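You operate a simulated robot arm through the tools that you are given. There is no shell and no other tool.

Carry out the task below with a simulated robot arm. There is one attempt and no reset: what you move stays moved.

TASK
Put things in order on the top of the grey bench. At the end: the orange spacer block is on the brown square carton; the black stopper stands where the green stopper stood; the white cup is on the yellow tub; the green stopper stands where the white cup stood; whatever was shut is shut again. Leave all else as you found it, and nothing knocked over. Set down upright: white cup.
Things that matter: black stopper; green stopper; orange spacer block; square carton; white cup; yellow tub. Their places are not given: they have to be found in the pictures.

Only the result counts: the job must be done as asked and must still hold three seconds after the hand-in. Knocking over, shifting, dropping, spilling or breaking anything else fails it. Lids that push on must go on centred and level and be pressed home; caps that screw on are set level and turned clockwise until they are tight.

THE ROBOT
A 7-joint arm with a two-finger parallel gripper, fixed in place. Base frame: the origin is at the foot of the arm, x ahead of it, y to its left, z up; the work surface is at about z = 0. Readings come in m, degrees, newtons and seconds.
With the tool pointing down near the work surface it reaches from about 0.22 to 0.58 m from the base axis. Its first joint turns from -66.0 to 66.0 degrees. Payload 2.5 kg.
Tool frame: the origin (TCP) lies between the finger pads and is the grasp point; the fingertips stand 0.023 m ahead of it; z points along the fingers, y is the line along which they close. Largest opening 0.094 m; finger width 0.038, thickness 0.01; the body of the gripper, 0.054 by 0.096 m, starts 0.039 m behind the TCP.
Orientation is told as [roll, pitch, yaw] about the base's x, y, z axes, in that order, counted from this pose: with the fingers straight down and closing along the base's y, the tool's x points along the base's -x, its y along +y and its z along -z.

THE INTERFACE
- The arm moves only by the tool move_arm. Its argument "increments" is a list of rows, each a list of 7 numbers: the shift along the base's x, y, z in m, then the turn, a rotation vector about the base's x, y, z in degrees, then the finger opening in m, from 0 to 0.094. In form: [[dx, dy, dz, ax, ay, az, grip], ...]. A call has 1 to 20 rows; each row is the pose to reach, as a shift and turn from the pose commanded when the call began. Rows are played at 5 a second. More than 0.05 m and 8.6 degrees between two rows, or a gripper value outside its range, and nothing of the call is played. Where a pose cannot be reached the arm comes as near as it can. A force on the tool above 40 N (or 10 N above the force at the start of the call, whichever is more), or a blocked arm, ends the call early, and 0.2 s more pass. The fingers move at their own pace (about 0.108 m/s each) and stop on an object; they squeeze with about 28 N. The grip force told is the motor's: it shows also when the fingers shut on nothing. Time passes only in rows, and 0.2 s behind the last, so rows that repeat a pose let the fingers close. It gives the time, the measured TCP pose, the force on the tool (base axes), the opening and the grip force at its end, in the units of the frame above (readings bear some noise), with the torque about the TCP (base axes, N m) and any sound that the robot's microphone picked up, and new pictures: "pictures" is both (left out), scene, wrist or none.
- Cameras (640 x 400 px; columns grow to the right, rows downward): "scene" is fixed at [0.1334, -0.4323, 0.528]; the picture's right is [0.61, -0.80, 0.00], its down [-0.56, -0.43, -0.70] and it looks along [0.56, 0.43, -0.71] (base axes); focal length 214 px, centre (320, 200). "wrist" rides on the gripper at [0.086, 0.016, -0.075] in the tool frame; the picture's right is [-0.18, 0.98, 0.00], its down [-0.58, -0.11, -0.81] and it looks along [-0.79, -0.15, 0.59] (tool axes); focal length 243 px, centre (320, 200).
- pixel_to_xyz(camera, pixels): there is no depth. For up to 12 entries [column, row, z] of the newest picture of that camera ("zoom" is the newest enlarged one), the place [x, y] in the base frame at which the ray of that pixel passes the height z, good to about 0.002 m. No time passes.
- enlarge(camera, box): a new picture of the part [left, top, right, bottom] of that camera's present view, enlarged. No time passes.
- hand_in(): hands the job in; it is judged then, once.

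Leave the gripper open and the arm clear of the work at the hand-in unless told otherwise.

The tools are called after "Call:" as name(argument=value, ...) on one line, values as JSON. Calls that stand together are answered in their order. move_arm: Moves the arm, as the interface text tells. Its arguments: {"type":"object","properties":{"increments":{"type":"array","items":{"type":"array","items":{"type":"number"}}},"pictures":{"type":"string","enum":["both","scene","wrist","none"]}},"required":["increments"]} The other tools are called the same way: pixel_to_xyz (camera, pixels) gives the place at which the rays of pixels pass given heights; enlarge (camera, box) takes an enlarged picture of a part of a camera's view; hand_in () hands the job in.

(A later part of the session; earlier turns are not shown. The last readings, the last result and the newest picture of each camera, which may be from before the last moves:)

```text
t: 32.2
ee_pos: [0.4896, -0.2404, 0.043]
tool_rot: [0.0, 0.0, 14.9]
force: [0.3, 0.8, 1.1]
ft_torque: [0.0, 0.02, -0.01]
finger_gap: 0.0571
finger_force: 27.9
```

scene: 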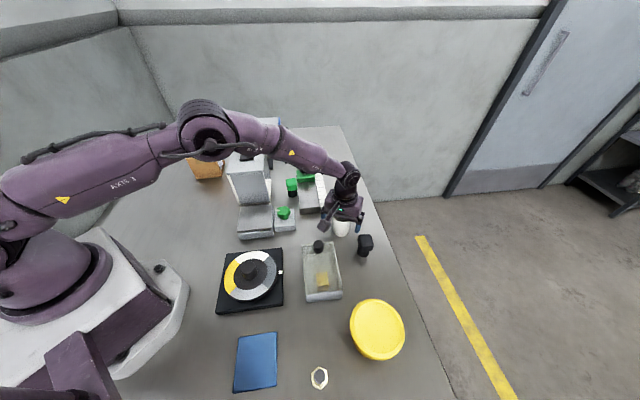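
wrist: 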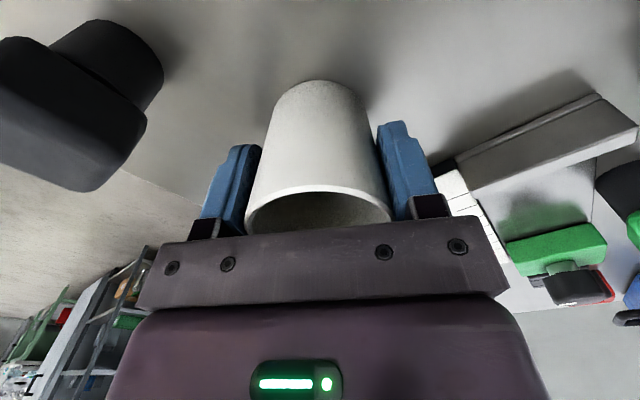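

The cup is gripped (gap 0.0571, 28 N). I lift it slowly at first, checking the grip.

Call:
move_arm(increments=[[0, 0, 0.001, 0, 0, 0, 0], [0, 0, 0.003, 0, 0, 0, 0], [0, 0, 0.006, 0, 0, 0, 0], [0, 0, 0.01, 0, 0, 0, 0], [0, 0, 0.014, 0, 0, 0, 0], [0, 0, 0.018, 0, 0, 0, 0], [0, 0, 0.024, 0, 0, 0, 0], [0, 0, 0.03, 0, 0, 0, 0]])

```text
t: 34.0
ee_pos: [0.4872, -0.2406, 0.073]
tool_rot: [0.0, 0.0, 15.1]
force: [0.4, 0.5, -0.6]
ft_torque: [0.04, 0.04, 0.0]
finger_gap: 0.0572
finger_force: 27.9
```

scene: 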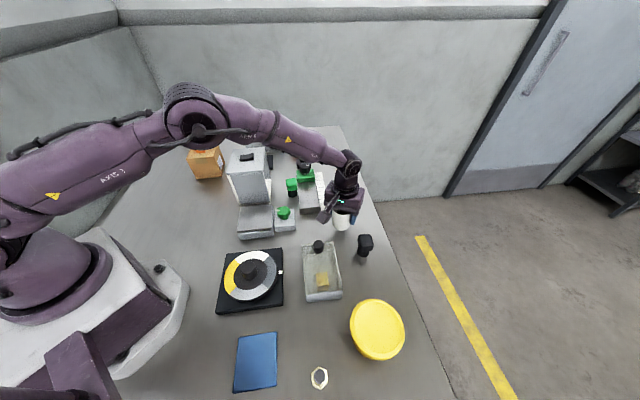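
wrist: 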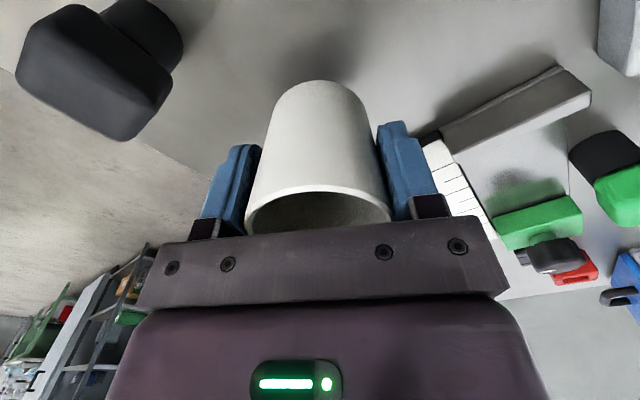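

The cup holds. I raise it to about z = 0.22 and carry it part way toward the tub, gently, so I can look at the tub from the wrist.

Call:
move_arm(increments=[[0, 0, 0.006, 0, 0, 0, 0], [0, 0, 0.016, 0, 0, 0, 0], [0, 0, 0.03, 0, 0, 0, 0], [0, 0, 0.045, 0, 0, 0, 0], [0, 0, 0.06, 0, 0, 0, 0], [0, 0, 0.075, 0, 0, 0, 0], [0, 0, 0.09, 0, 0, 0, 0], [0, 0, 0.105, 0, 0, 0, 0], [-0.004, -0.004, 0.12, 0, 0, -2, 0], [-0.014, -0.014, 0.135, 0, 0, -5, 0], [-0.026, -0.026, 0.145, 0, 0, -8, 0], [-0.038, -0.038, 0.15, 0, 0, -11, 0], [-0.05, -0.05, 0.15, 0, 0, -14, 0], [-0.062, -0.06, 0.15, 0, 0, -17, 0], [-0.074, -0.07, 0.15, 0, 0, -20, 0], [-0.086, -0.08, 0.15, 0, 0, -23, 0], [-0.098, -0.09, 0.15, 0, 0, -26, 0], [-0.108, -0.098, 0.15, 0, 0, -29, 0], [-0.114, -0.104, 0.15, 0, 0, -30, 0], [-0.115, -0.105, 0.15, 0, 0, -30, 0]])

```text
t: 38.2
ee_pos: [0.3726, -0.3448, 0.2232]
tool_rot: [0.0, 0.1, -15.1]
force: [0.2, 0.2, -0.5]
ft_torque: [0.05, -0.01, 0.03]
finger_gap: 0.0568
finger_force: 28.1
```

scene: 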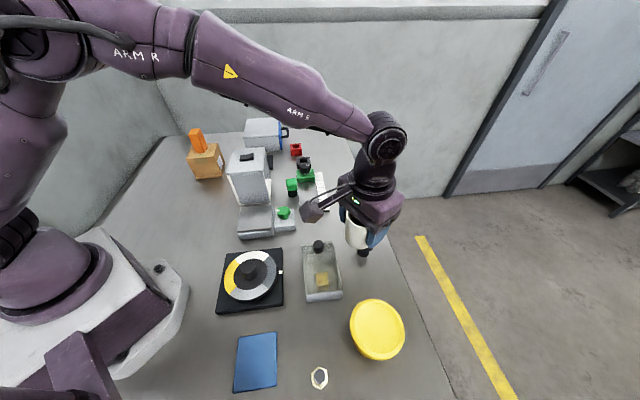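
wrist: 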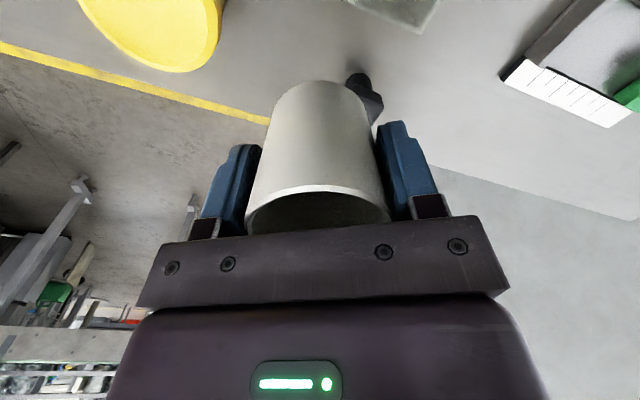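

The tub is partly visible at the top left of the wrist picture. I enlarge both views of it to find its rim height and centre.

Call:
enlarge(camera="wrist", box=[70, 0, 230, 100])

Call:
enlarge(camera="scene", box=[340, 290, 420, 370])

```text
4.00 times, centred on (150, 50) of wrist
```

zoom: 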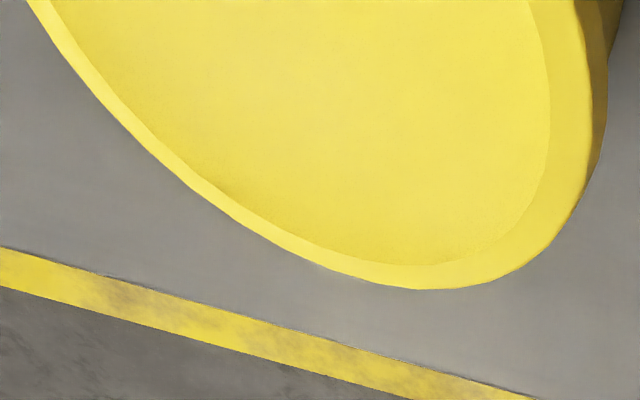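

```text
5.00 times, centred on (380, 330) of scene
```

zoom: 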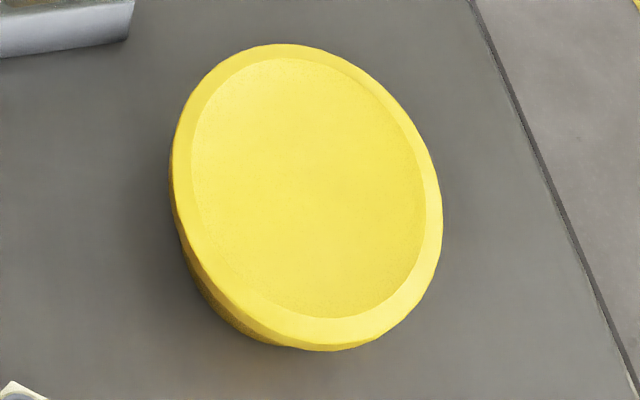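

I query the tub's rim extremes in the scene zoom and edge points in the wrist view at several heights.

Call:
pixel_to_xyz(camera="zoom", pixels=[[170, 165, 0.04], [443, 215, 0.04], [290, 43, 0.04], [325, 350, 0.04], [170, 165, 0.05], [443, 215, 0.05], [290, 43, 0.05], [325, 350, 0.05], [170, 165, 0.06], [443, 215, 0.06], [290, 43, 0.06], [325, 350, 0.06]])

Call:
pixel_to_xyz(camera="wrist", pixels=[[177.5, 72.5, 0.04], [177.5, 72.5, 0.05], [177.5, 72.5, 0.06], [202.5, 66, 0.04], [202.5, 66, 0.05], [202.5, 66, 0.06], [216, 40, 0.04], [216, 40, 0.05], [216, 40, 0.06], [105, 36, 0.04], [105, 36, 0.05], [105, 36, 0.06]])

```text
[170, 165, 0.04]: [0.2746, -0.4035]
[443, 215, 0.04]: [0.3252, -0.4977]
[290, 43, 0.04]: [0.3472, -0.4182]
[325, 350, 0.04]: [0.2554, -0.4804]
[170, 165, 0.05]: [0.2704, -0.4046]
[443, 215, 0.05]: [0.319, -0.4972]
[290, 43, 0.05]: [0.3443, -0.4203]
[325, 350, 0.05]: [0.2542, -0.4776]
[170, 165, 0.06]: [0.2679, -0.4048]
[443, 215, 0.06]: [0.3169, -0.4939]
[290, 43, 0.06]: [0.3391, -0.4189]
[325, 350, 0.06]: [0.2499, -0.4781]
```

```text
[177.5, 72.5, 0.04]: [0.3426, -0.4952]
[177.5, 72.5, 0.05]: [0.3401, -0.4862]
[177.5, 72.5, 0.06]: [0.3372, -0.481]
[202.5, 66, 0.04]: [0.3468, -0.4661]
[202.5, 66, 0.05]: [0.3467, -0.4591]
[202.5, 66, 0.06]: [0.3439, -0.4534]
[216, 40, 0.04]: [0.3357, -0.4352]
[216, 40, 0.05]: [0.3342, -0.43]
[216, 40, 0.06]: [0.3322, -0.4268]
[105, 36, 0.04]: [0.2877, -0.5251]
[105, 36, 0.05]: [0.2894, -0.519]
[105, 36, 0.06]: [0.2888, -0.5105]
```

Agreement of the two views suggests a rim height of about 0.06–0.07 m and a centre near (0.292, -0.450), radius about 0.05 m. I carry the cup above there, turning to yaw -45°, keeping the height.

Call:
move_arm(increments=[[-0.002, -0.003, 0, 0, 0, 0, 0], [-0.006, -0.009, 0, 0, 0, -2, 0], [-0.013, -0.018, 0, 0, 0, -5, 0], [-0.021, -0.028, 0, 0, 0, -8, 0], [-0.029, -0.039, 0, 0, 0, -11, 0], [-0.037, -0.05, 0, 0, 0, -14, 0], [-0.045, -0.06, 0, 0, 0, -17, 0], [-0.053, -0.071, 0, 0, 0, -20, 0], [-0.061, -0.082, 0, 0, 0, -23, 0], [-0.069, -0.092, 0, 0, 0, -26, 0], [-0.075, -0.1, 0, 0, 0, -28, 0], [-0.079, -0.104, 0, 0, 0, -30, 0], [-0.08, -0.105, 0, 0, 0, -30, 0], [-0.08, -0.105, 0, 0, 0, -30, 0]])

Call:
enlarge(camera="wrist", box=[200, 0, 440, 150])

```text
t: 41.2
ee_pos: [0.292, -0.4501, 0.2226]
tool_rot: [0.0, 0.1, -45.0]
force: [0.5, -1.0, -0.8]
ft_torque: [-0.02, -0.02, 0.01]
finger_gap: 0.0567
finger_force: 27.8
```

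scene: 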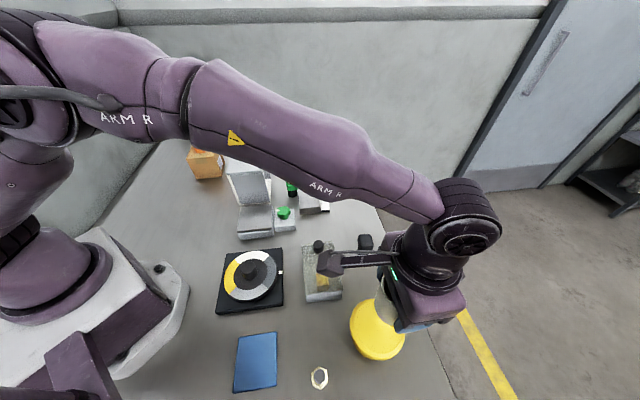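
wrist: 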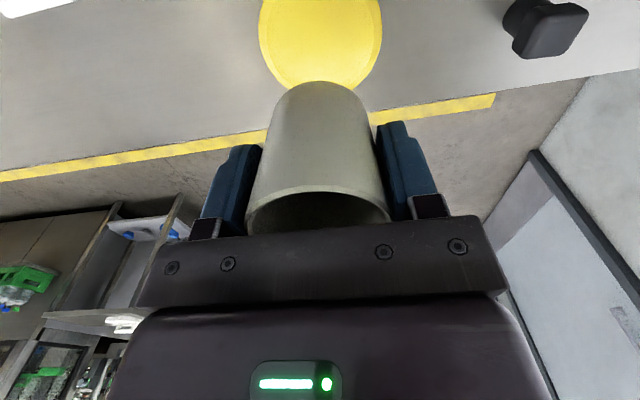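

```text
2.67 times, centred on (320, 75) of wrist
```

zoom: 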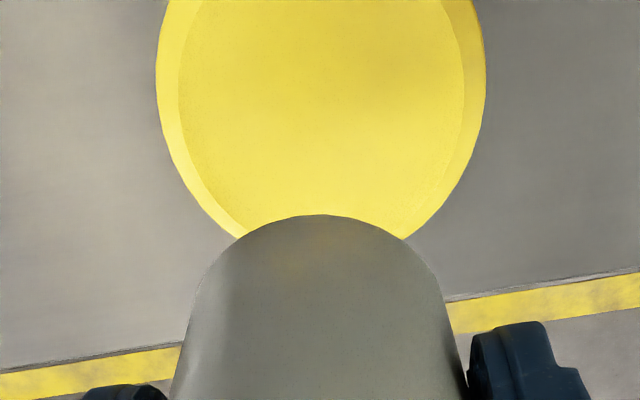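

Now the tub lies almost beneath the cup. I query its left edge (155,85), right edge (486,80) and lower arcs (230,237), (405,239) at different heights.

Call:
pixel_to_xyz(camera="zoom", pixels=[[155, 85, 0.05], [486, 82, 0.05], [230, 237, 0.05], [405, 239, 0.05], [155, 85, 0.06], [486, 82, 0.06], [230, 237, 0.06], [405, 239, 0.06], [155, 85, 0.07], [486, 82, 0.07], [230, 237, 0.07], [405, 239, 0.07]])

```text
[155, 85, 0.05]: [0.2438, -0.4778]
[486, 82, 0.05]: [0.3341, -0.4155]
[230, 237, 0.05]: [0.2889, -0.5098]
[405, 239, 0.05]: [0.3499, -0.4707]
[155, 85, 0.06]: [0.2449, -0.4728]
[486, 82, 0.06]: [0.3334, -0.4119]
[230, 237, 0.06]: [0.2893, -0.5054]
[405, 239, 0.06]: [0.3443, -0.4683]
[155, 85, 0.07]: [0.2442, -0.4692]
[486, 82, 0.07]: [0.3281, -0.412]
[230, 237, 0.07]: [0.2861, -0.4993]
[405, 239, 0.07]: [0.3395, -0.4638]
```

The tub's rim centre comes out at about (0.2925, -0.4495), height 0.06–0.07 m, with the cup above it. I lower gently to TCP z ≈ 0.120 (cup bottom ≈ 0.078).

Call:
move_arm(increments=[[0, 0, -0.006, 0, 0, 0, 0], [0, 0, -0.016, 0, 0, 0, 0], [0, 0, -0.028, 0, 0, 0, 0], [0, 0, -0.04, 0, 0, 0, 0], [0, 0, -0.052, 0, 0, 0, 0], [0, 0, -0.064, 0, 0, 0, 0], [0, 0, -0.076, 0, 0, 0, 0], [0, 0, -0.086, 0, 0, 0, 0], [0, 0, -0.094, 0, 0, 0, 0], [0, 0, -0.099, 0, 0, 0, 0], [0, 0, -0.102, 0, 0, 0, 0], [0, 0, -0.102, 0, 0, 0, 0]])

```text
t: 43.8
ee_pos: [0.2932, -0.4504, 0.1232]
tool_rot: [0.0, -0.2, -45.0]
force: [-1.8, 4.8, 18.7]
ft_torque: [0.21, 0.18, -0.09]
finger_gap: 0.0567
finger_force: 27.7
```

scene: 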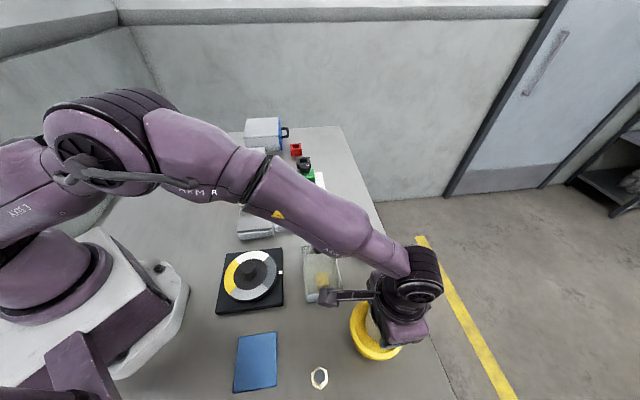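
wrist: 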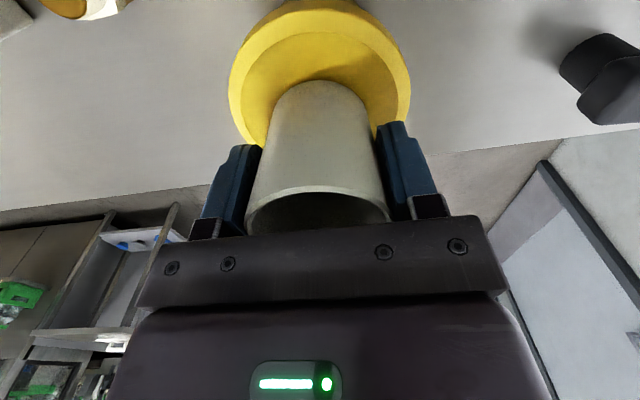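

The force is +18.7 N at TCP z = 0.123: the cup has touched, so the tub's top is about z = 0.08. I enlarge the wrist and scene views to see how the cup's foot sits on the tub's top before releasing.

Call:
enlarge(camera="wrist", box=[220, 0, 420, 150])

Call:
enlarge(camera="scene", box=[320, 280, 440, 370])

```text
2.67 times, centred on (320, 75) of wrist
```

zoom: 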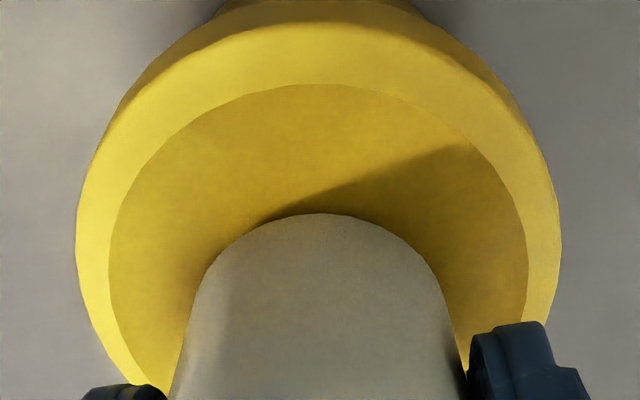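

```text
4.44 times, centred on (380, 325) of scene
```

zoom: 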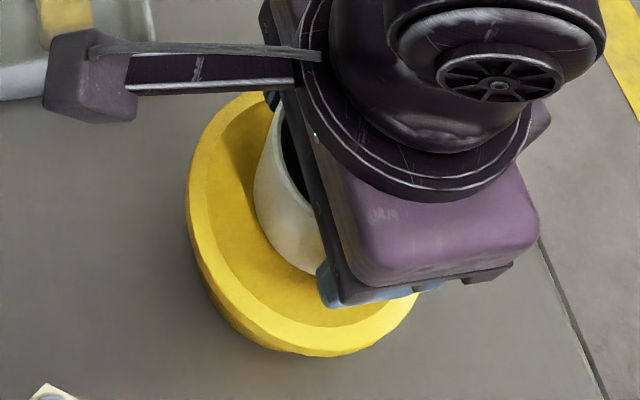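

In both views the cup stands within the inner disc but perhaps toward the far side. I query the inner disc's near edge (318,83), left (108,270), right (527,270), the cup's near foot edge (322,213) and the outer rim points at z near 0.08.

Call:
enlarge(camera="wrist", box=[220, 0, 420, 150])

Call:
pixel_to_xyz(camera="zoom", pixels=[[318, 83, 0.08], [108, 265, 0.08], [527, 265, 0.08], [322, 213, 0.08], [318, 21, 0.08], [76, 225, 0.08], [561, 240, 0.08], [318, 21, 0.075], [76, 225, 0.075], [561, 240, 0.075], [185, 380, 0.08], [460, 360, 0.08]])

```text
2.67 times, centred on (320, 75) of wrist
```

zoom: 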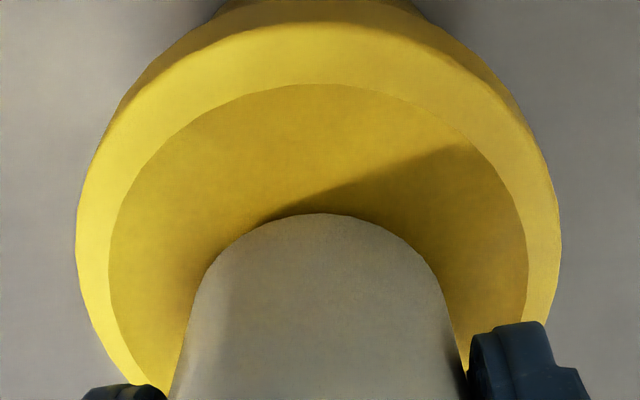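

```text
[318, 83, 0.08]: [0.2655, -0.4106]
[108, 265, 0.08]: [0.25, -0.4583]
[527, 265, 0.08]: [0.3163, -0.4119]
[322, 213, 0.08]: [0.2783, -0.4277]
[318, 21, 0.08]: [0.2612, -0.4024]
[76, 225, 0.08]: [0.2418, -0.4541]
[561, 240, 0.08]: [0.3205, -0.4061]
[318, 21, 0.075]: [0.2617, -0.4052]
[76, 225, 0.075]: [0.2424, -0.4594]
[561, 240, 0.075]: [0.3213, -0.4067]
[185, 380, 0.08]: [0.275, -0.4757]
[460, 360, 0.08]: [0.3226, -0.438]
```

At z = 0.08 the inner disc's centre comes out at about (0.290, -0.445), radius 0.042; the cup foot is about 6 mm off that centre. I lift 6 mm, shift by (-0.003, +0.0045), and lower again softly.

Call:
move_arm(increments=[[0, 0, 0.003, 0, 0, 0, 0], [0, 0, 0.008, 0, 0, 0, 0], [-0.001, 0.0015, 0.008, 0, 0, 0, 0], [-0.003, 0.0045, 0.008, 0, 0, 0, 0], [-0.003, 0.0045, 0.006, 0, 0, 0, 0], [-0.003, 0.0045, 0.004, 0, 0, 0, 0], [-0.003, 0.0045, 0.003, 0, 0, 0, 0], [-0.003, 0.0045, 0.002, 0, 0, 0, 0], [-0.003, 0.0045, 0.002, 0, 0, 0, 0]])

```text
t: 45.8
ee_pos: [0.2898, -0.4453, 0.1238]
tool_rot: [-0.1, 0.0, -45.1]
force: [-0.8, -0.6, -0.8]
ft_torque: [0.05, 0.03, -0.03]
finger_gap: 0.0564
finger_force: 27.9
```

scene: 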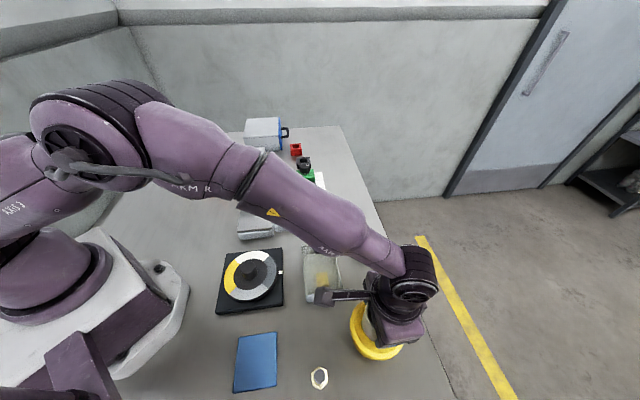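
wrist: 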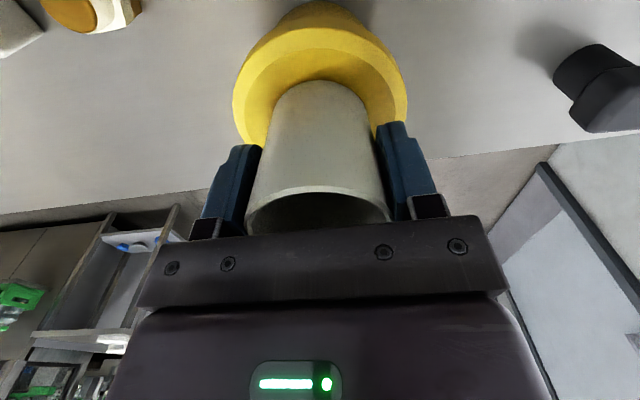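

No contact yet (force ≈ -0.8 N, z = 0.124). I lower a millimetre at a time until the force shows contact.

Call:
move_arm(increments=[[0, 0, -0.0005, 0, 0, 0, 0], [0, 0, -0.001, 0, 0, 0, 0], [0, 0, -0.001, 0, 0, 0, 0]], pictures="none")

```text
t: 46.6
ee_pos: [0.2901, -0.445, 0.1216]
tool_rot: [-0.1, -0.1, -45.1]
force: [-1.0, 0.9, 5.5]
ft_torque: [-0.02, 0.03, -0.03]
finger_gap: 0.0564
finger_force: 28.2
```

Contact is at 5.5 N with hardly any torque: the cup stands level. I open the fingers step by step, wait, then rise straight up.

Call:
move_arm(increments=[[0, 0, 0, 0, 0, 0, 0.06], [0, 0, 0, 0, 0, 0, 0.07], [0, 0, 0, 0, 0, 0, 0.085], [0, 0, 0, 0, 0, 0, 0.09], [0, 0, 0, 0, 0, 0, 0.09], [0, 0, 0.005, 0, 0, 0, 0.09], [0, 0, 0.015, 0, 0, 0, 0.09], [0, 0, 0.03, 0, 0, 0, 0.09], [0, 0, 0.055, 0, 0, 0, 0.09], [0, 0, 0.09, 0, 0, 0, 0.09], [0, 0, 0.13, 0, 0, 0, 0.09], [0, 0, 0.16, 0, 0, 0, 0.09], [0, 0, 0.16, 0, 0, 0, 0.09]])

```text
t: 49.4
ee_pos: [0.2889, -0.4454, 0.2826]
tool_rot: [0.0, 0.0, -45.0]
force: [-0.2, -0.5, 0.4]
ft_torque: [0.0, -0.02, 0.0]
finger_gap: 0.0901
finger_force: 0.1
```

scene: 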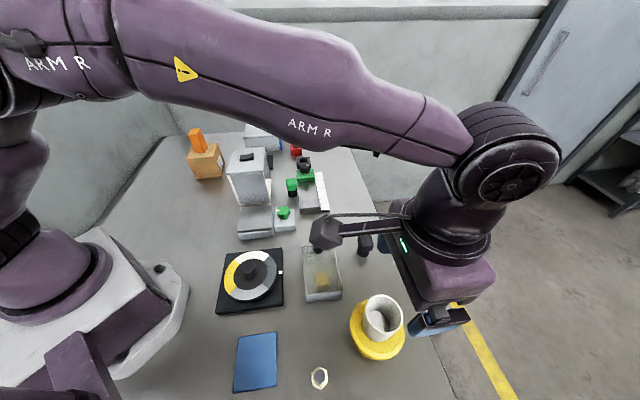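
wrist: 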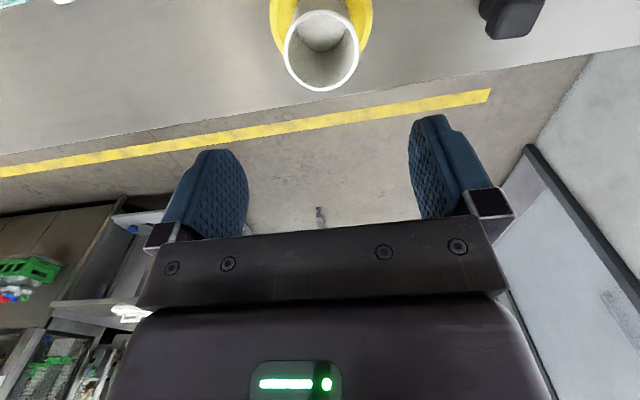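

The cup stands upright on the tub. Next, the green stopper. I move high across to about (0.40, -0.03, 0.28) with yaw 0 to look at it.

Call:
move_arm(increments=[[0.009, 0.035, 0, 0, 0, 4, 0.09], [0.018, 0.069, 0, 0, 0, 8, 0.09], [0.028, 0.104, 0, 0, 0, 12, 0.09], [0.037, 0.138, 0, 0, 0, 16, 0.09], [0.046, 0.173, 0, 0, 0, 20, 0.09], [0.055, 0.208, 0, 0, 0, 24, 0.09], [0.064, 0.242, 0, 0, 0, 28, 0.09], [0.073, 0.277, 0, 0, 0, 32, 0.09], [0.083, 0.311, 0, 0, 0, 36, 0.09], [0.092, 0.346, 0, 0, 0, 40, 0.09], [0.101, 0.38, 0, 0, 0, 45, 0.09], [0.11, 0.415, 0, 0, 0, 45, 0.09], [0.11, 0.415, 0, 0, 0, 45, 0.09]])

Call:
enlarge(camera="wrist", box=[220, 40, 420, 200])

Call:
enlarge(camera="scene", box=[340, 280, 420, 370])

```text
t: 52.2
ee_pos: [0.3979, -0.0301, 0.2839]
tool_rot: [0.1, 0.0, 0.0]
force: [0.2, 0.5, 0.1]
ft_torque: [0.01, 0.02, 0.0]
finger_gap: 0.0901
finger_force: 0.1
```

scene: 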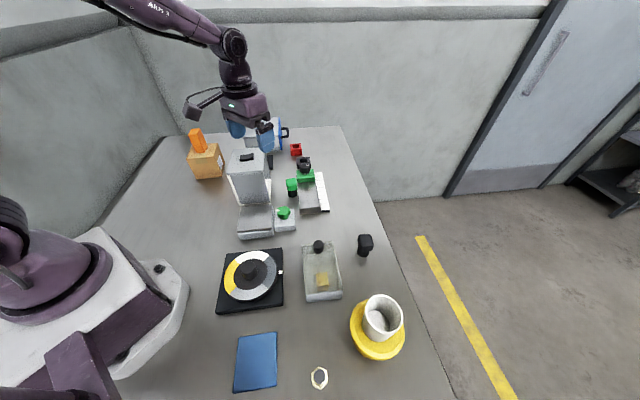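
wrist: 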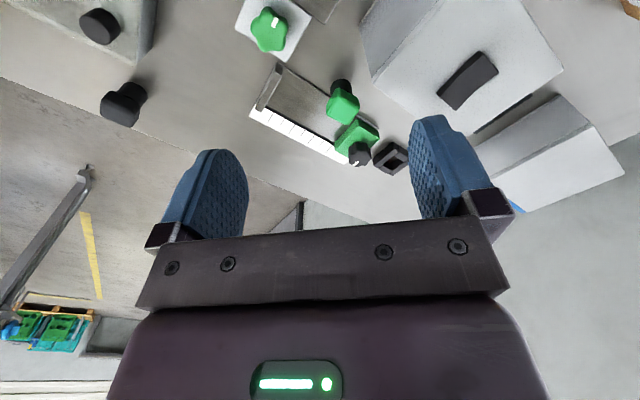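

```text
2.50 times, centred on (320, 120) of wrist
```

zoom: 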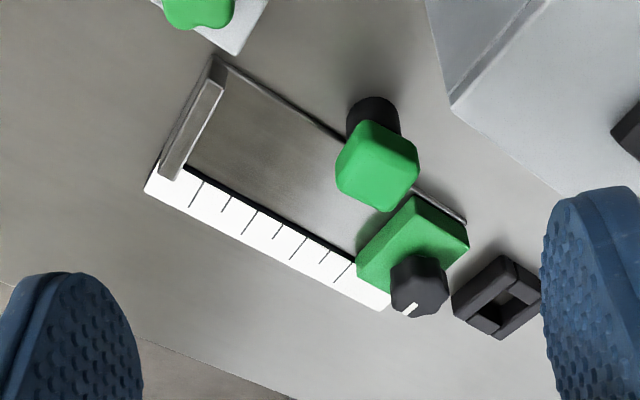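

```text
4.44 times, centred on (380, 325) of scene
```

zoom: 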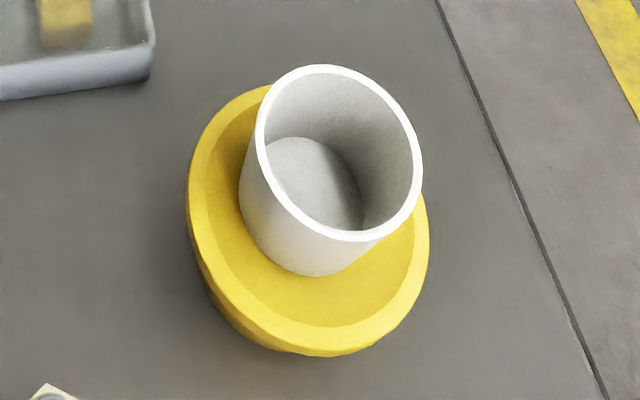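

The cup sits well inside the tub's top. Now I enlarge the wrist view close on the green stopper to measure it and its neighbours (the rail and the tall grey box).

Call:
enlarge(camera="wrist", box=[290, 50, 410, 130])

```text
5.00 times, centred on (350, 90) of wrist
```

zoom: 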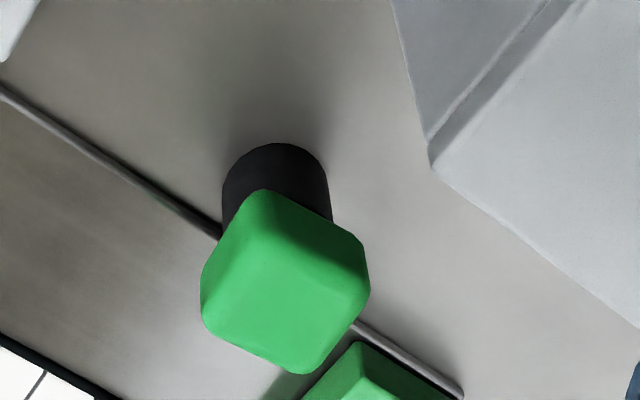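

I query the stopper's foot, head and the rail edge in this zoom, and the tall box's corners in the scene view to judge clearances.

Call:
pixel_to_xyz(camera="zoom", pixels=[[275, 143, 0.0], [222, 190, 0.005], [332, 212, 0.005], [280, 300, 0.05], [280, 300, 0.045], [262, 190, 0.04], [370, 288, 0.045], [296, 374, 0.05], [203, 305, 0.045], [110, 162, 0.02], [352, 322, 0.02], [462, 392, 0.02]])

Call:
pixel_to_xyz(camera="scene", pixels=[[270.1, 202, 0.0], [268.6, 172.9, 0.1], [268.6, 172.9, 0.12], [268.6, 172.9, 0.14], [264.4, 147.4, 0.12], [264.4, 147.4, 0.14], [226.9, 175, 0.12], [238.9, 205, 0]])

```text
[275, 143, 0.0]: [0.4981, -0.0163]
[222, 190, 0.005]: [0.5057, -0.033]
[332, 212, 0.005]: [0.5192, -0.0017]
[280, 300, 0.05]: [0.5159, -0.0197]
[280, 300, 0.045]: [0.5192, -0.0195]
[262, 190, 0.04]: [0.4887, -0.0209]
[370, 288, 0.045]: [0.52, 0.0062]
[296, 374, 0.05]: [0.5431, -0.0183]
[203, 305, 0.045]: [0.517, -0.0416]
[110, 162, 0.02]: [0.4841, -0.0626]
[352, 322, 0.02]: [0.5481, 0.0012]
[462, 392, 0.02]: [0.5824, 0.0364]
```

```text
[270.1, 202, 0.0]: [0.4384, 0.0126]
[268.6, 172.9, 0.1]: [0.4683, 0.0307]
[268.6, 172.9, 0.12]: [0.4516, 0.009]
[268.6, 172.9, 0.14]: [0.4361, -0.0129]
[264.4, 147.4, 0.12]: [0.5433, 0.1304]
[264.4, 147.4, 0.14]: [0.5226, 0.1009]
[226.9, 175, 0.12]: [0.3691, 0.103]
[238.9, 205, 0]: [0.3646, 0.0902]
```

The green stopper stands at about (0.516, -0.0175), close beside the low rail, its square head turned about 45° like the rail. Closing across the head with yaw +45° keeps the camera away from the tall box. I go above it at z ≈ 0.20 with yaw 45° to measure more finely.

Call:
move_arm(increments=[[0.02, 0.002, -0.014, 0, 0, 7.5, 0.07], [0.04, 0.004, -0.028, 0, 0, 15, 0.07], [0.06, 0.006, -0.042, 0, 0, 22.5, 0.07], [0.08, 0.008, -0.056, 0, 0, 30, 0.07], [0.1, 0.01, -0.07, 0, 0, 37.5, 0.07], [0.118, 0.0126, -0.084, 0, 0, 45, 0.07], [0.118, 0.0126, -0.084, 0, 0, 45, 0.07]])

Call:
enlarge(camera="wrist", box=[240, 0, 400, 100])

```text
t: 53.8
ee_pos: [0.5186, -0.0171, 0.1977]
tool_rot: [0.0, -0.1, 45.1]
force: [-0.2, 0.1, -0.6]
ft_torque: [-0.01, -0.02, 0.02]
finger_gap: 0.0699
finger_force: 0.1
```

scene: 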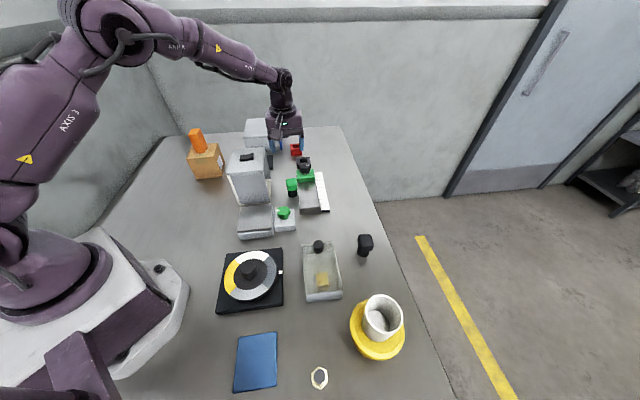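
wrist: 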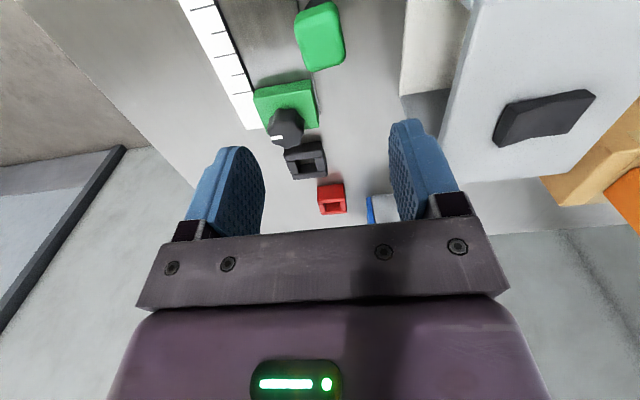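

```text
4.00 times, centred on (320, 50) of wrist
```

zoom: 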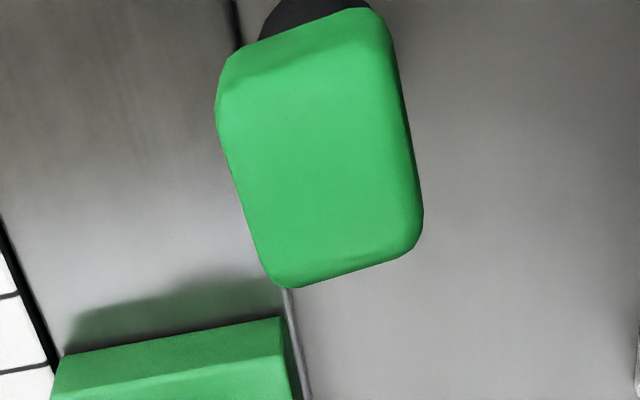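

The head's top face corners are about (218,100), (390,60), (421,243), (272,286) in the zoom; the carriage's near edge runs (62,357)–(280,318). I query them.

Call:
pixel_to_xyz(camera="zoom", pixels=[[218, 100, 0.05], [390, 60, 0.05], [421, 243, 0.05], [272, 286, 0.05], [218, 100, 0.055], [390, 60, 0.055], [421, 243, 0.055], [272, 286, 0.055], [62, 357, 0.03], [280, 318, 0.03], [287, 290, 0.005], [237, 30, 0.005]])

```text
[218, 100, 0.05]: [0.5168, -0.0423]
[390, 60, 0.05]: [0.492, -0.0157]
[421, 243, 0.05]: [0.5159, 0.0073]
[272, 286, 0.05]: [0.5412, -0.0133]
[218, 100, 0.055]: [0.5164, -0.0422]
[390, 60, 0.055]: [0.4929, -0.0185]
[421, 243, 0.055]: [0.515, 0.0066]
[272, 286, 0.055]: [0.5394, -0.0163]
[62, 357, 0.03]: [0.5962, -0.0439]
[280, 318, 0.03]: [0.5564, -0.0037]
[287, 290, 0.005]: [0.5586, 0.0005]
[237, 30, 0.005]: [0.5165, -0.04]
```

The head is about 0.034 m square, centred at (0.516, -0.017), turned about 46°; the rail beside it is only about 5 mm high, and the carriage is 38 mm away along the rail. I check the tall box's near top edge (475,5)–(445,150) against the gripper body's path.

Call:
pixel_to_xyz(camera="wrist", pixels=[[475, 2, 0.12], [445, 150, 0.12], [475, 2, 0.13], [445, 150, 0.13], [404, 60, 0.0], [402, 94, 0.0]])

Call:
enlarge(camera="wrist", box=[360, 0, 640, 180])

Call:
enlarge(camera="scene", box=[220, 140, 330, 250])

```text
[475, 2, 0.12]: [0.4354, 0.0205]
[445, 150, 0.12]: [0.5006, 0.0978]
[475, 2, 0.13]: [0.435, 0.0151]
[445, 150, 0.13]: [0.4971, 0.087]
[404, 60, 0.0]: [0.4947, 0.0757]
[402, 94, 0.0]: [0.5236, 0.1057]
```

```text
2.22 times, centred on (500, 90) of wrist
```

zoom: 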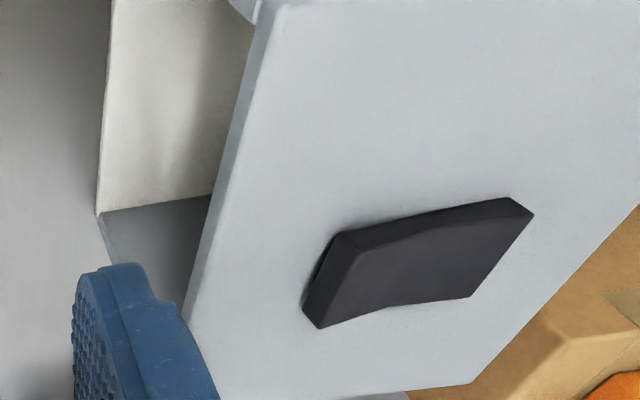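

```text
3.64 times, centred on (275, 195) of scene
```

zoom: 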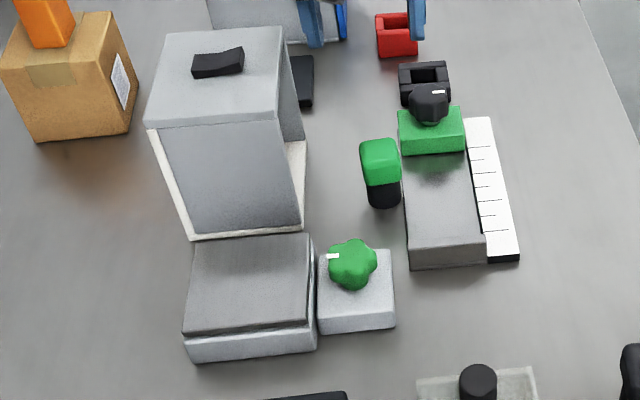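

The gripper body will clear the tall box by over 30 mm. I descend with opening 0.064 to z ≈ 0.085 first (tips just above the head) and take a look.

Call:
move_arm(increments=[[-0.002, 0, -0.02, 0, 0, 0, 0.064], [-0.002, 0, -0.045, 0, 0, 0, 0.064], [-0.002, 0, -0.07, 0, 0, 0, 0.064], [-0.002, 0, -0.095, 0, 0, 0, 0.064], [-0.002, 0, -0.112, 0, 0, 0, 0.064], [-0.002, 0, -0.112, 0, 0, 0, 0.064]])

```text
t: 55.2
ee_pos: [0.5161, -0.0171, 0.0856]
tool_rot: [0.0, 0.0, 45.0]
force: [0.7, 0.3, -0.9]
ft_torque: [0.02, -0.01, 0.03]
finger_gap: 0.064
finger_force: 0.0
```

scene: 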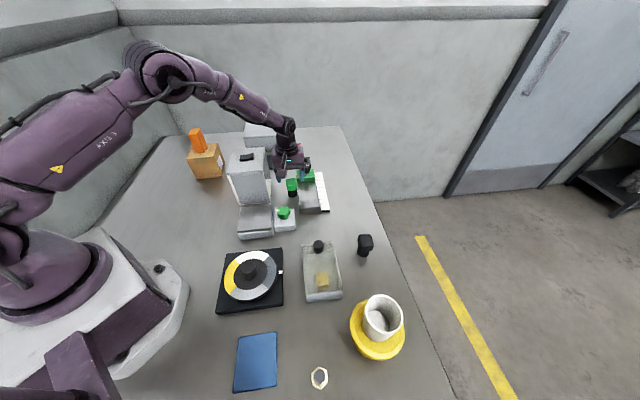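
wrist: 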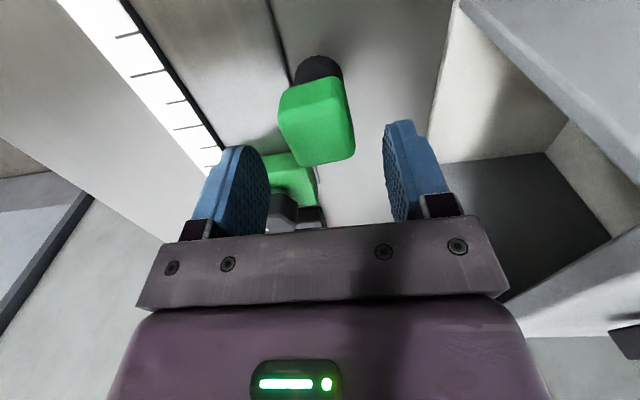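

The stopper is centred between the fingers and everything around is clear. I go down the last 45 mm to z ≈ 0.040.

Call:
move_arm(increments=[[0, 0, -0.012, 0, 0, 0, 0.064], [0, 0, -0.024, 0, 0, 0, 0.064], [0, 0, -0.036, 0, 0, 0, 0.064], [0, 0, -0.044, 0, 0, 0, 0.064], [0, 0, -0.0455, 0, 0, 0, 0.064], [0, 0, -0.0455, 0, 0, 0, 0.064]])

```text
t: 56.6
ee_pos: [0.5169, -0.0168, 0.0397]
tool_rot: [0.0, 0.0, 45.0]
force: [0.2, -1.0, -0.1]
ft_torque: [-0.01, 0.01, 0.0]
finger_gap: 0.0639
finger_force: 0.0
```

scene: 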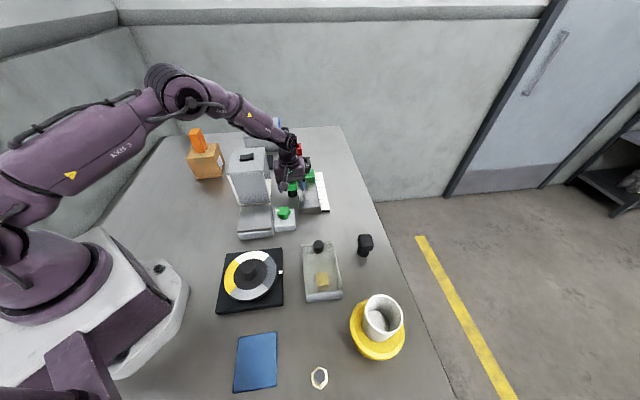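
wrist: 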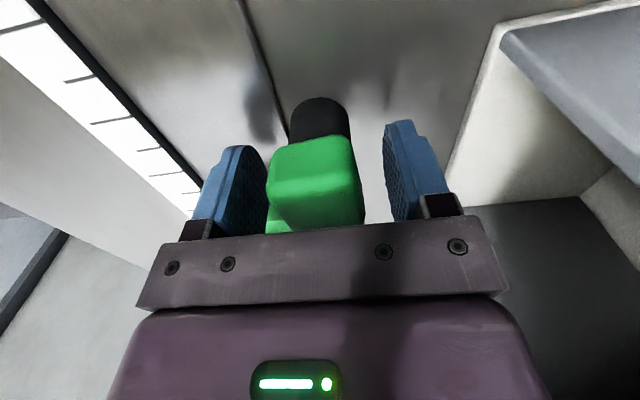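

The body is centred on column 320 between the fingers. I close slowly on the head.

Call:
move_arm(increments=[[0, 0, 0, 0, 0, 0, 0.05], [0, 0, 0, 0, 0, 0, 0.042], [0, 0, 0, 0, 0, 0, 0.036], [0, 0, 0, 0, 0, 0, 0.03], [0, 0, 0, 0, 0, 0, 0.01], [0, 0, 0, 0, 0, 0, 0.0], [0, 0, 0, 0, 0, 0, 0.0]], pictures="wrist")

```text
t: 58.2
ee_pos: [0.5172, -0.0179, 0.0407]
tool_rot: [-0.1, 0.0, 45.1]
force: [0.4, 0.5, 0.6]
ft_torque: [0.03, 0.03, 0.02]
finger_gap: 0.0356
finger_force: 28.5
```

wrist: 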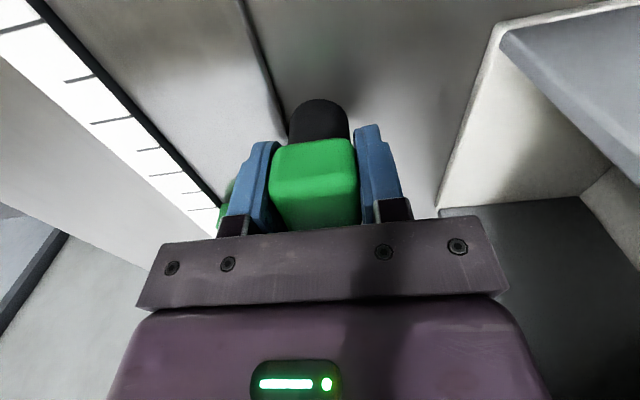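

The stopper is gripped (gap 0.0356, 28 N). I lift it slowly first.

Call:
move_arm(increments=[[0, 0, 0.001, 0, 0, 0, 0], [0, 0, 0.003, 0, 0, 0, 0], [0, 0, 0.006, 0, 0, 0, 0], [0, 0, 0.01, 0, 0, 0, 0], [0, 0, 0.015, 0, 0, 0, 0], [0, 0, 0.022, 0, 0, 0, 0], [0, 0, 0.03, 0, 0, 0, 0], [0, 0, 0.04, 0, 0, 0, 0], [0, 0, 0.05, 0, 0, 0, 0], [0, 0, 0.06, 0, 0, 0, 0], [0, 0, 0.072, 0, 0, 0, 0], [0, 0, 0.084, 0, 0, 0, 0], [0, 0, 0.096, 0, 0, 0, 0], [0, 0, 0.108, 0, 0, 0, 0], [0, 0, 0.118, 0, 0, 0, 0], [0, 0, 0.12, 0, 0, 0, 0]])

```text
t: 61.6
ee_pos: [0.5159, -0.0175, 0.1606]
tool_rot: [0.1, 0.0, 45.0]
force: [0.1, 0.6, -0.1]
ft_torque: [0.02, 0.02, -0.03]
finger_gap: 0.0354
finger_force: 27.6
```

scene: 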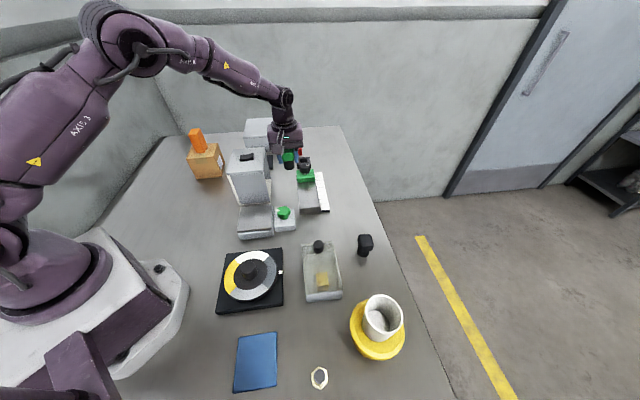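
wrist: 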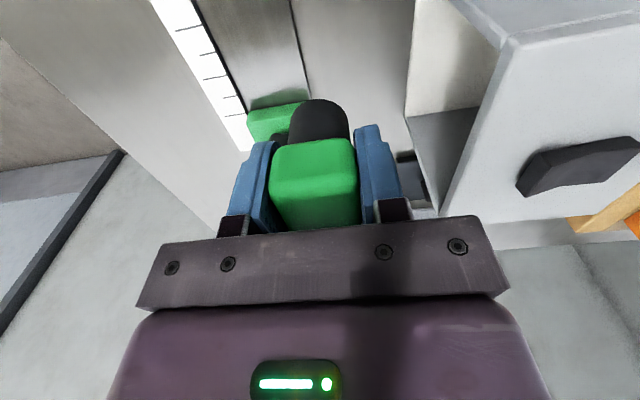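

It holds firmly. I carry it to above where the cup stood, (0.488, -0.240), easing yaw to 15°.

Call:
move_arm(increments=[[-0.0005, -0.004, 0, 0, 0, 0, 0], [-0.0015, -0.012, 0, 0, 0, -1, 0], [-0.003, -0.024, 0, 0, 0, -3, 0], [-0.005, -0.038, 0, 0, 0, -5, 0], [-0.0065, -0.052, 0, 0, 0, -7, 0], [-0.008, -0.066, 0, 0, 0, -9, 0], [-0.01, -0.08, 0, 0, 0, -11, 0], [-0.012, -0.095, 0, 0, 0, -13, 0], [-0.014, -0.11, 0, 0, 0, -15, 0], [-0.016, -0.125, 0, 0, 0, -17, 0], [-0.0175, -0.14, 0, 0, 0, -19, 0], [-0.0195, -0.155, 0, 0, 0, -21, 0], [-0.0215, -0.17, 0, 0, 0, -23, 0], [-0.023, -0.184, 0, 0, 0, -25, 0], [-0.025, -0.198, 0, 0, 0, -27, 0], [-0.0265, -0.21, 0, 0, 0, -29, 0], [-0.0275, -0.218, 0, 0, 0, -30, 0], [-0.028, -0.2225, 0, 0, 0, -30, 0], [-0.028, -0.2225, 0, 0, 0, -30, 0]])

```text
t: 65.6
ee_pos: [0.4884, -0.2391, 0.1601]
tool_rot: [0.0, 0.1, 15.0]
force: [-0.9, -0.2, -1.6]
ft_torque: [0.06, 0.02, -0.01]
finger_gap: 0.0354
finger_force: 27.5
```

scene: 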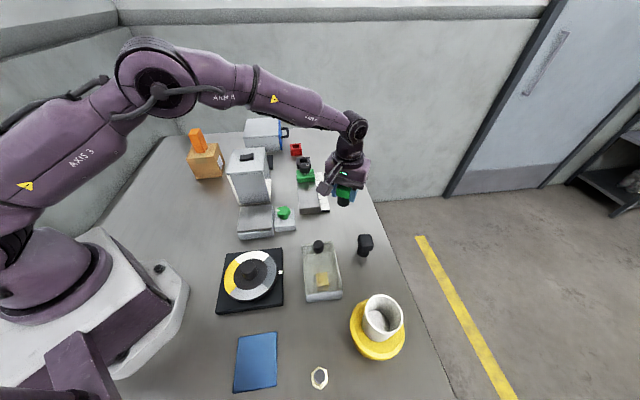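
wrist: 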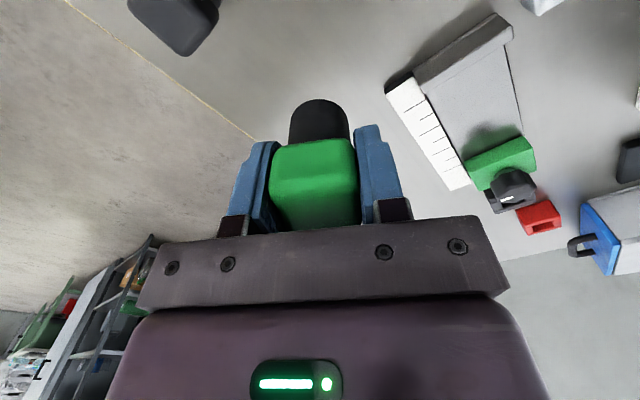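

I am above the cup's former spot: reading (0.4884, -0.2391). I lower gently to just above contact, TCP z ≈ 0.043.

Call:
move_arm(increments=[[0, 0, -0.005, 0, 0, 0, 0], [0, 0, -0.015, 0, 0, 0, 0], [0, 0, -0.027, 0, 0, 0, 0], [0, 0, -0.04, 0, 0, 0, 0], [0, 0, -0.053, 0, 0, 0, 0], [0, 0, -0.066, 0, 0, 0, 0], [0, 0, -0.079, 0, 0, 0, 0], [0, 0, -0.091, 0, 0, 0, 0], [0, 0, -0.102, 0, 0, 0, 0], [0, 0, -0.11, 0, 0, 0, 0], [0, 0, -0.115, 0, 0, 0, 0], [0, 0, -0.118, 0, 0, 0, 0], [0, 0, -0.118, 0, 0, 0, 0]])

```text
t: 68.4
ee_pos: [0.4864, -0.2383, 0.0423]
tool_rot: [-0.1, 0.0, 15.0]
force: [0.5, 0.1, -0.8]
ft_torque: [0.01, 0.0, 0.01]
finger_gap: 0.0354
finger_force: 28.3
```

scene: 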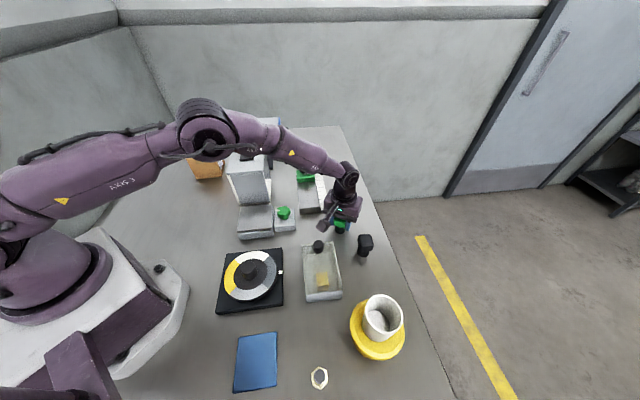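
wrist: 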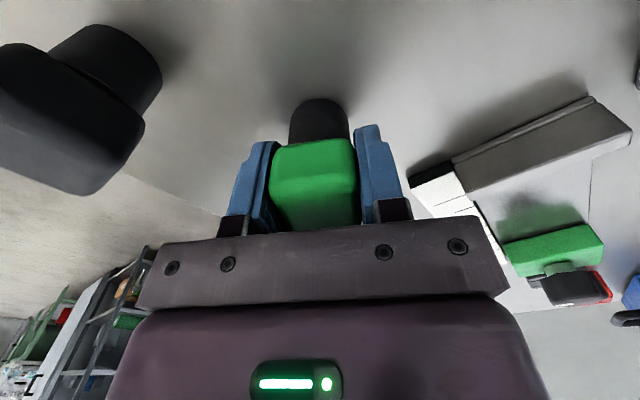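

No contact yet (force ≈ -0.8 N). I lower by half-millimetre steps, 2 mm more.

Call:
move_arm(increments=[[0, 0, -0.0007, 0, 0, 0, 0], [0, 0, -0.0014, 0, 0, 0, 0], [0, 0, -0.002, 0, 0, 0, 0], [0, 0, -0.002, 0, 0, 0, 0]], pictures="none")

```text
t: 69.4
ee_pos: [0.4879, -0.2404, 0.04]
tool_rot: [0.1, 0.1, 15.0]
force: [-0.3, 0.5, -0.1]
ft_torque: [0.0, 0.0, -0.01]
finger_gap: 0.0359
finger_force: 28.2
```

I am at the same height as at the grasp; the stopper should be just touching. I lower another 0.7 mm to see the contact force.

Call:
move_arm(increments=[[0, 0, -0.0004, 0, 0, 0, 0], [0, 0, -0.0008, 0, 0, 0, 0], [0, 0, -0.0008, 0, 0, 0, 0]], pictures="none")

```text
t: 70.2
ee_pos: [0.4887, -0.2393, 0.0403]
tool_rot: [0.1, 0.0, 15.0]
force: [0.4, 0.7, 4.5]
ft_torque: [0.01, 0.04, -0.01]
finger_gap: 0.0358
finger_force: 28.1
```

Contact at 4.5 N. I open the fingers gently to 0.064, wait, and rise straight up.

Call:
move_arm(increments=[[0, 0, 0.0003, 0, 0, 0, 0.036], [0, 0, 0.0003, 0, 0, 0, 0.044], [0, 0, 0.0003, 0, 0, 0, 0.056], [0, 0, 0.0003, 0, 0, 0, 0.066], [0, 0, 0.0003, 0, 0, 0, 0.066], [0, 0, 0.006, 0, 0, 0, 0.066], [0, 0, 0.02, 0, 0, 0, 0.066], [0, 0, 0.045, 0, 0, 0, 0.066], [0, 0, 0.08, 0, 0, 0, 0.066], [0, 0, 0.12, 0, 0, 0, 0.066], [0, 0, 0.16, 0, 0, 0, 0.066], [0, 0, 0.16, 0, 0, 0, 0.066]])

```text
t: 72.8
ee_pos: [0.4889, -0.2375, 0.2029]
tool_rot: [0.0, 0.0, 15.0]
force: [-0.2, 0.4, -0.4]
ft_torque: [0.01, 0.0, 0.0]
finger_gap: 0.066
finger_force: 0.1
```

scene: 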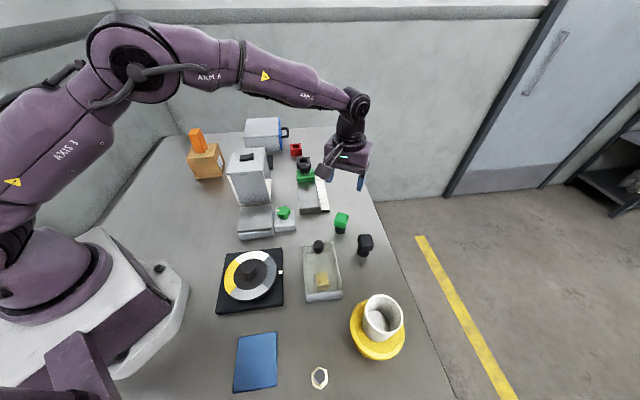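
wrist: 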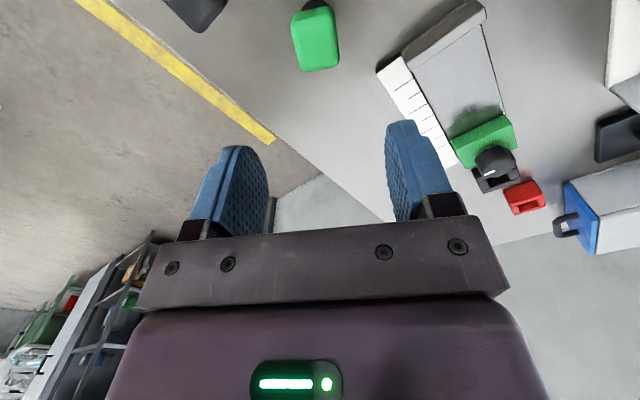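

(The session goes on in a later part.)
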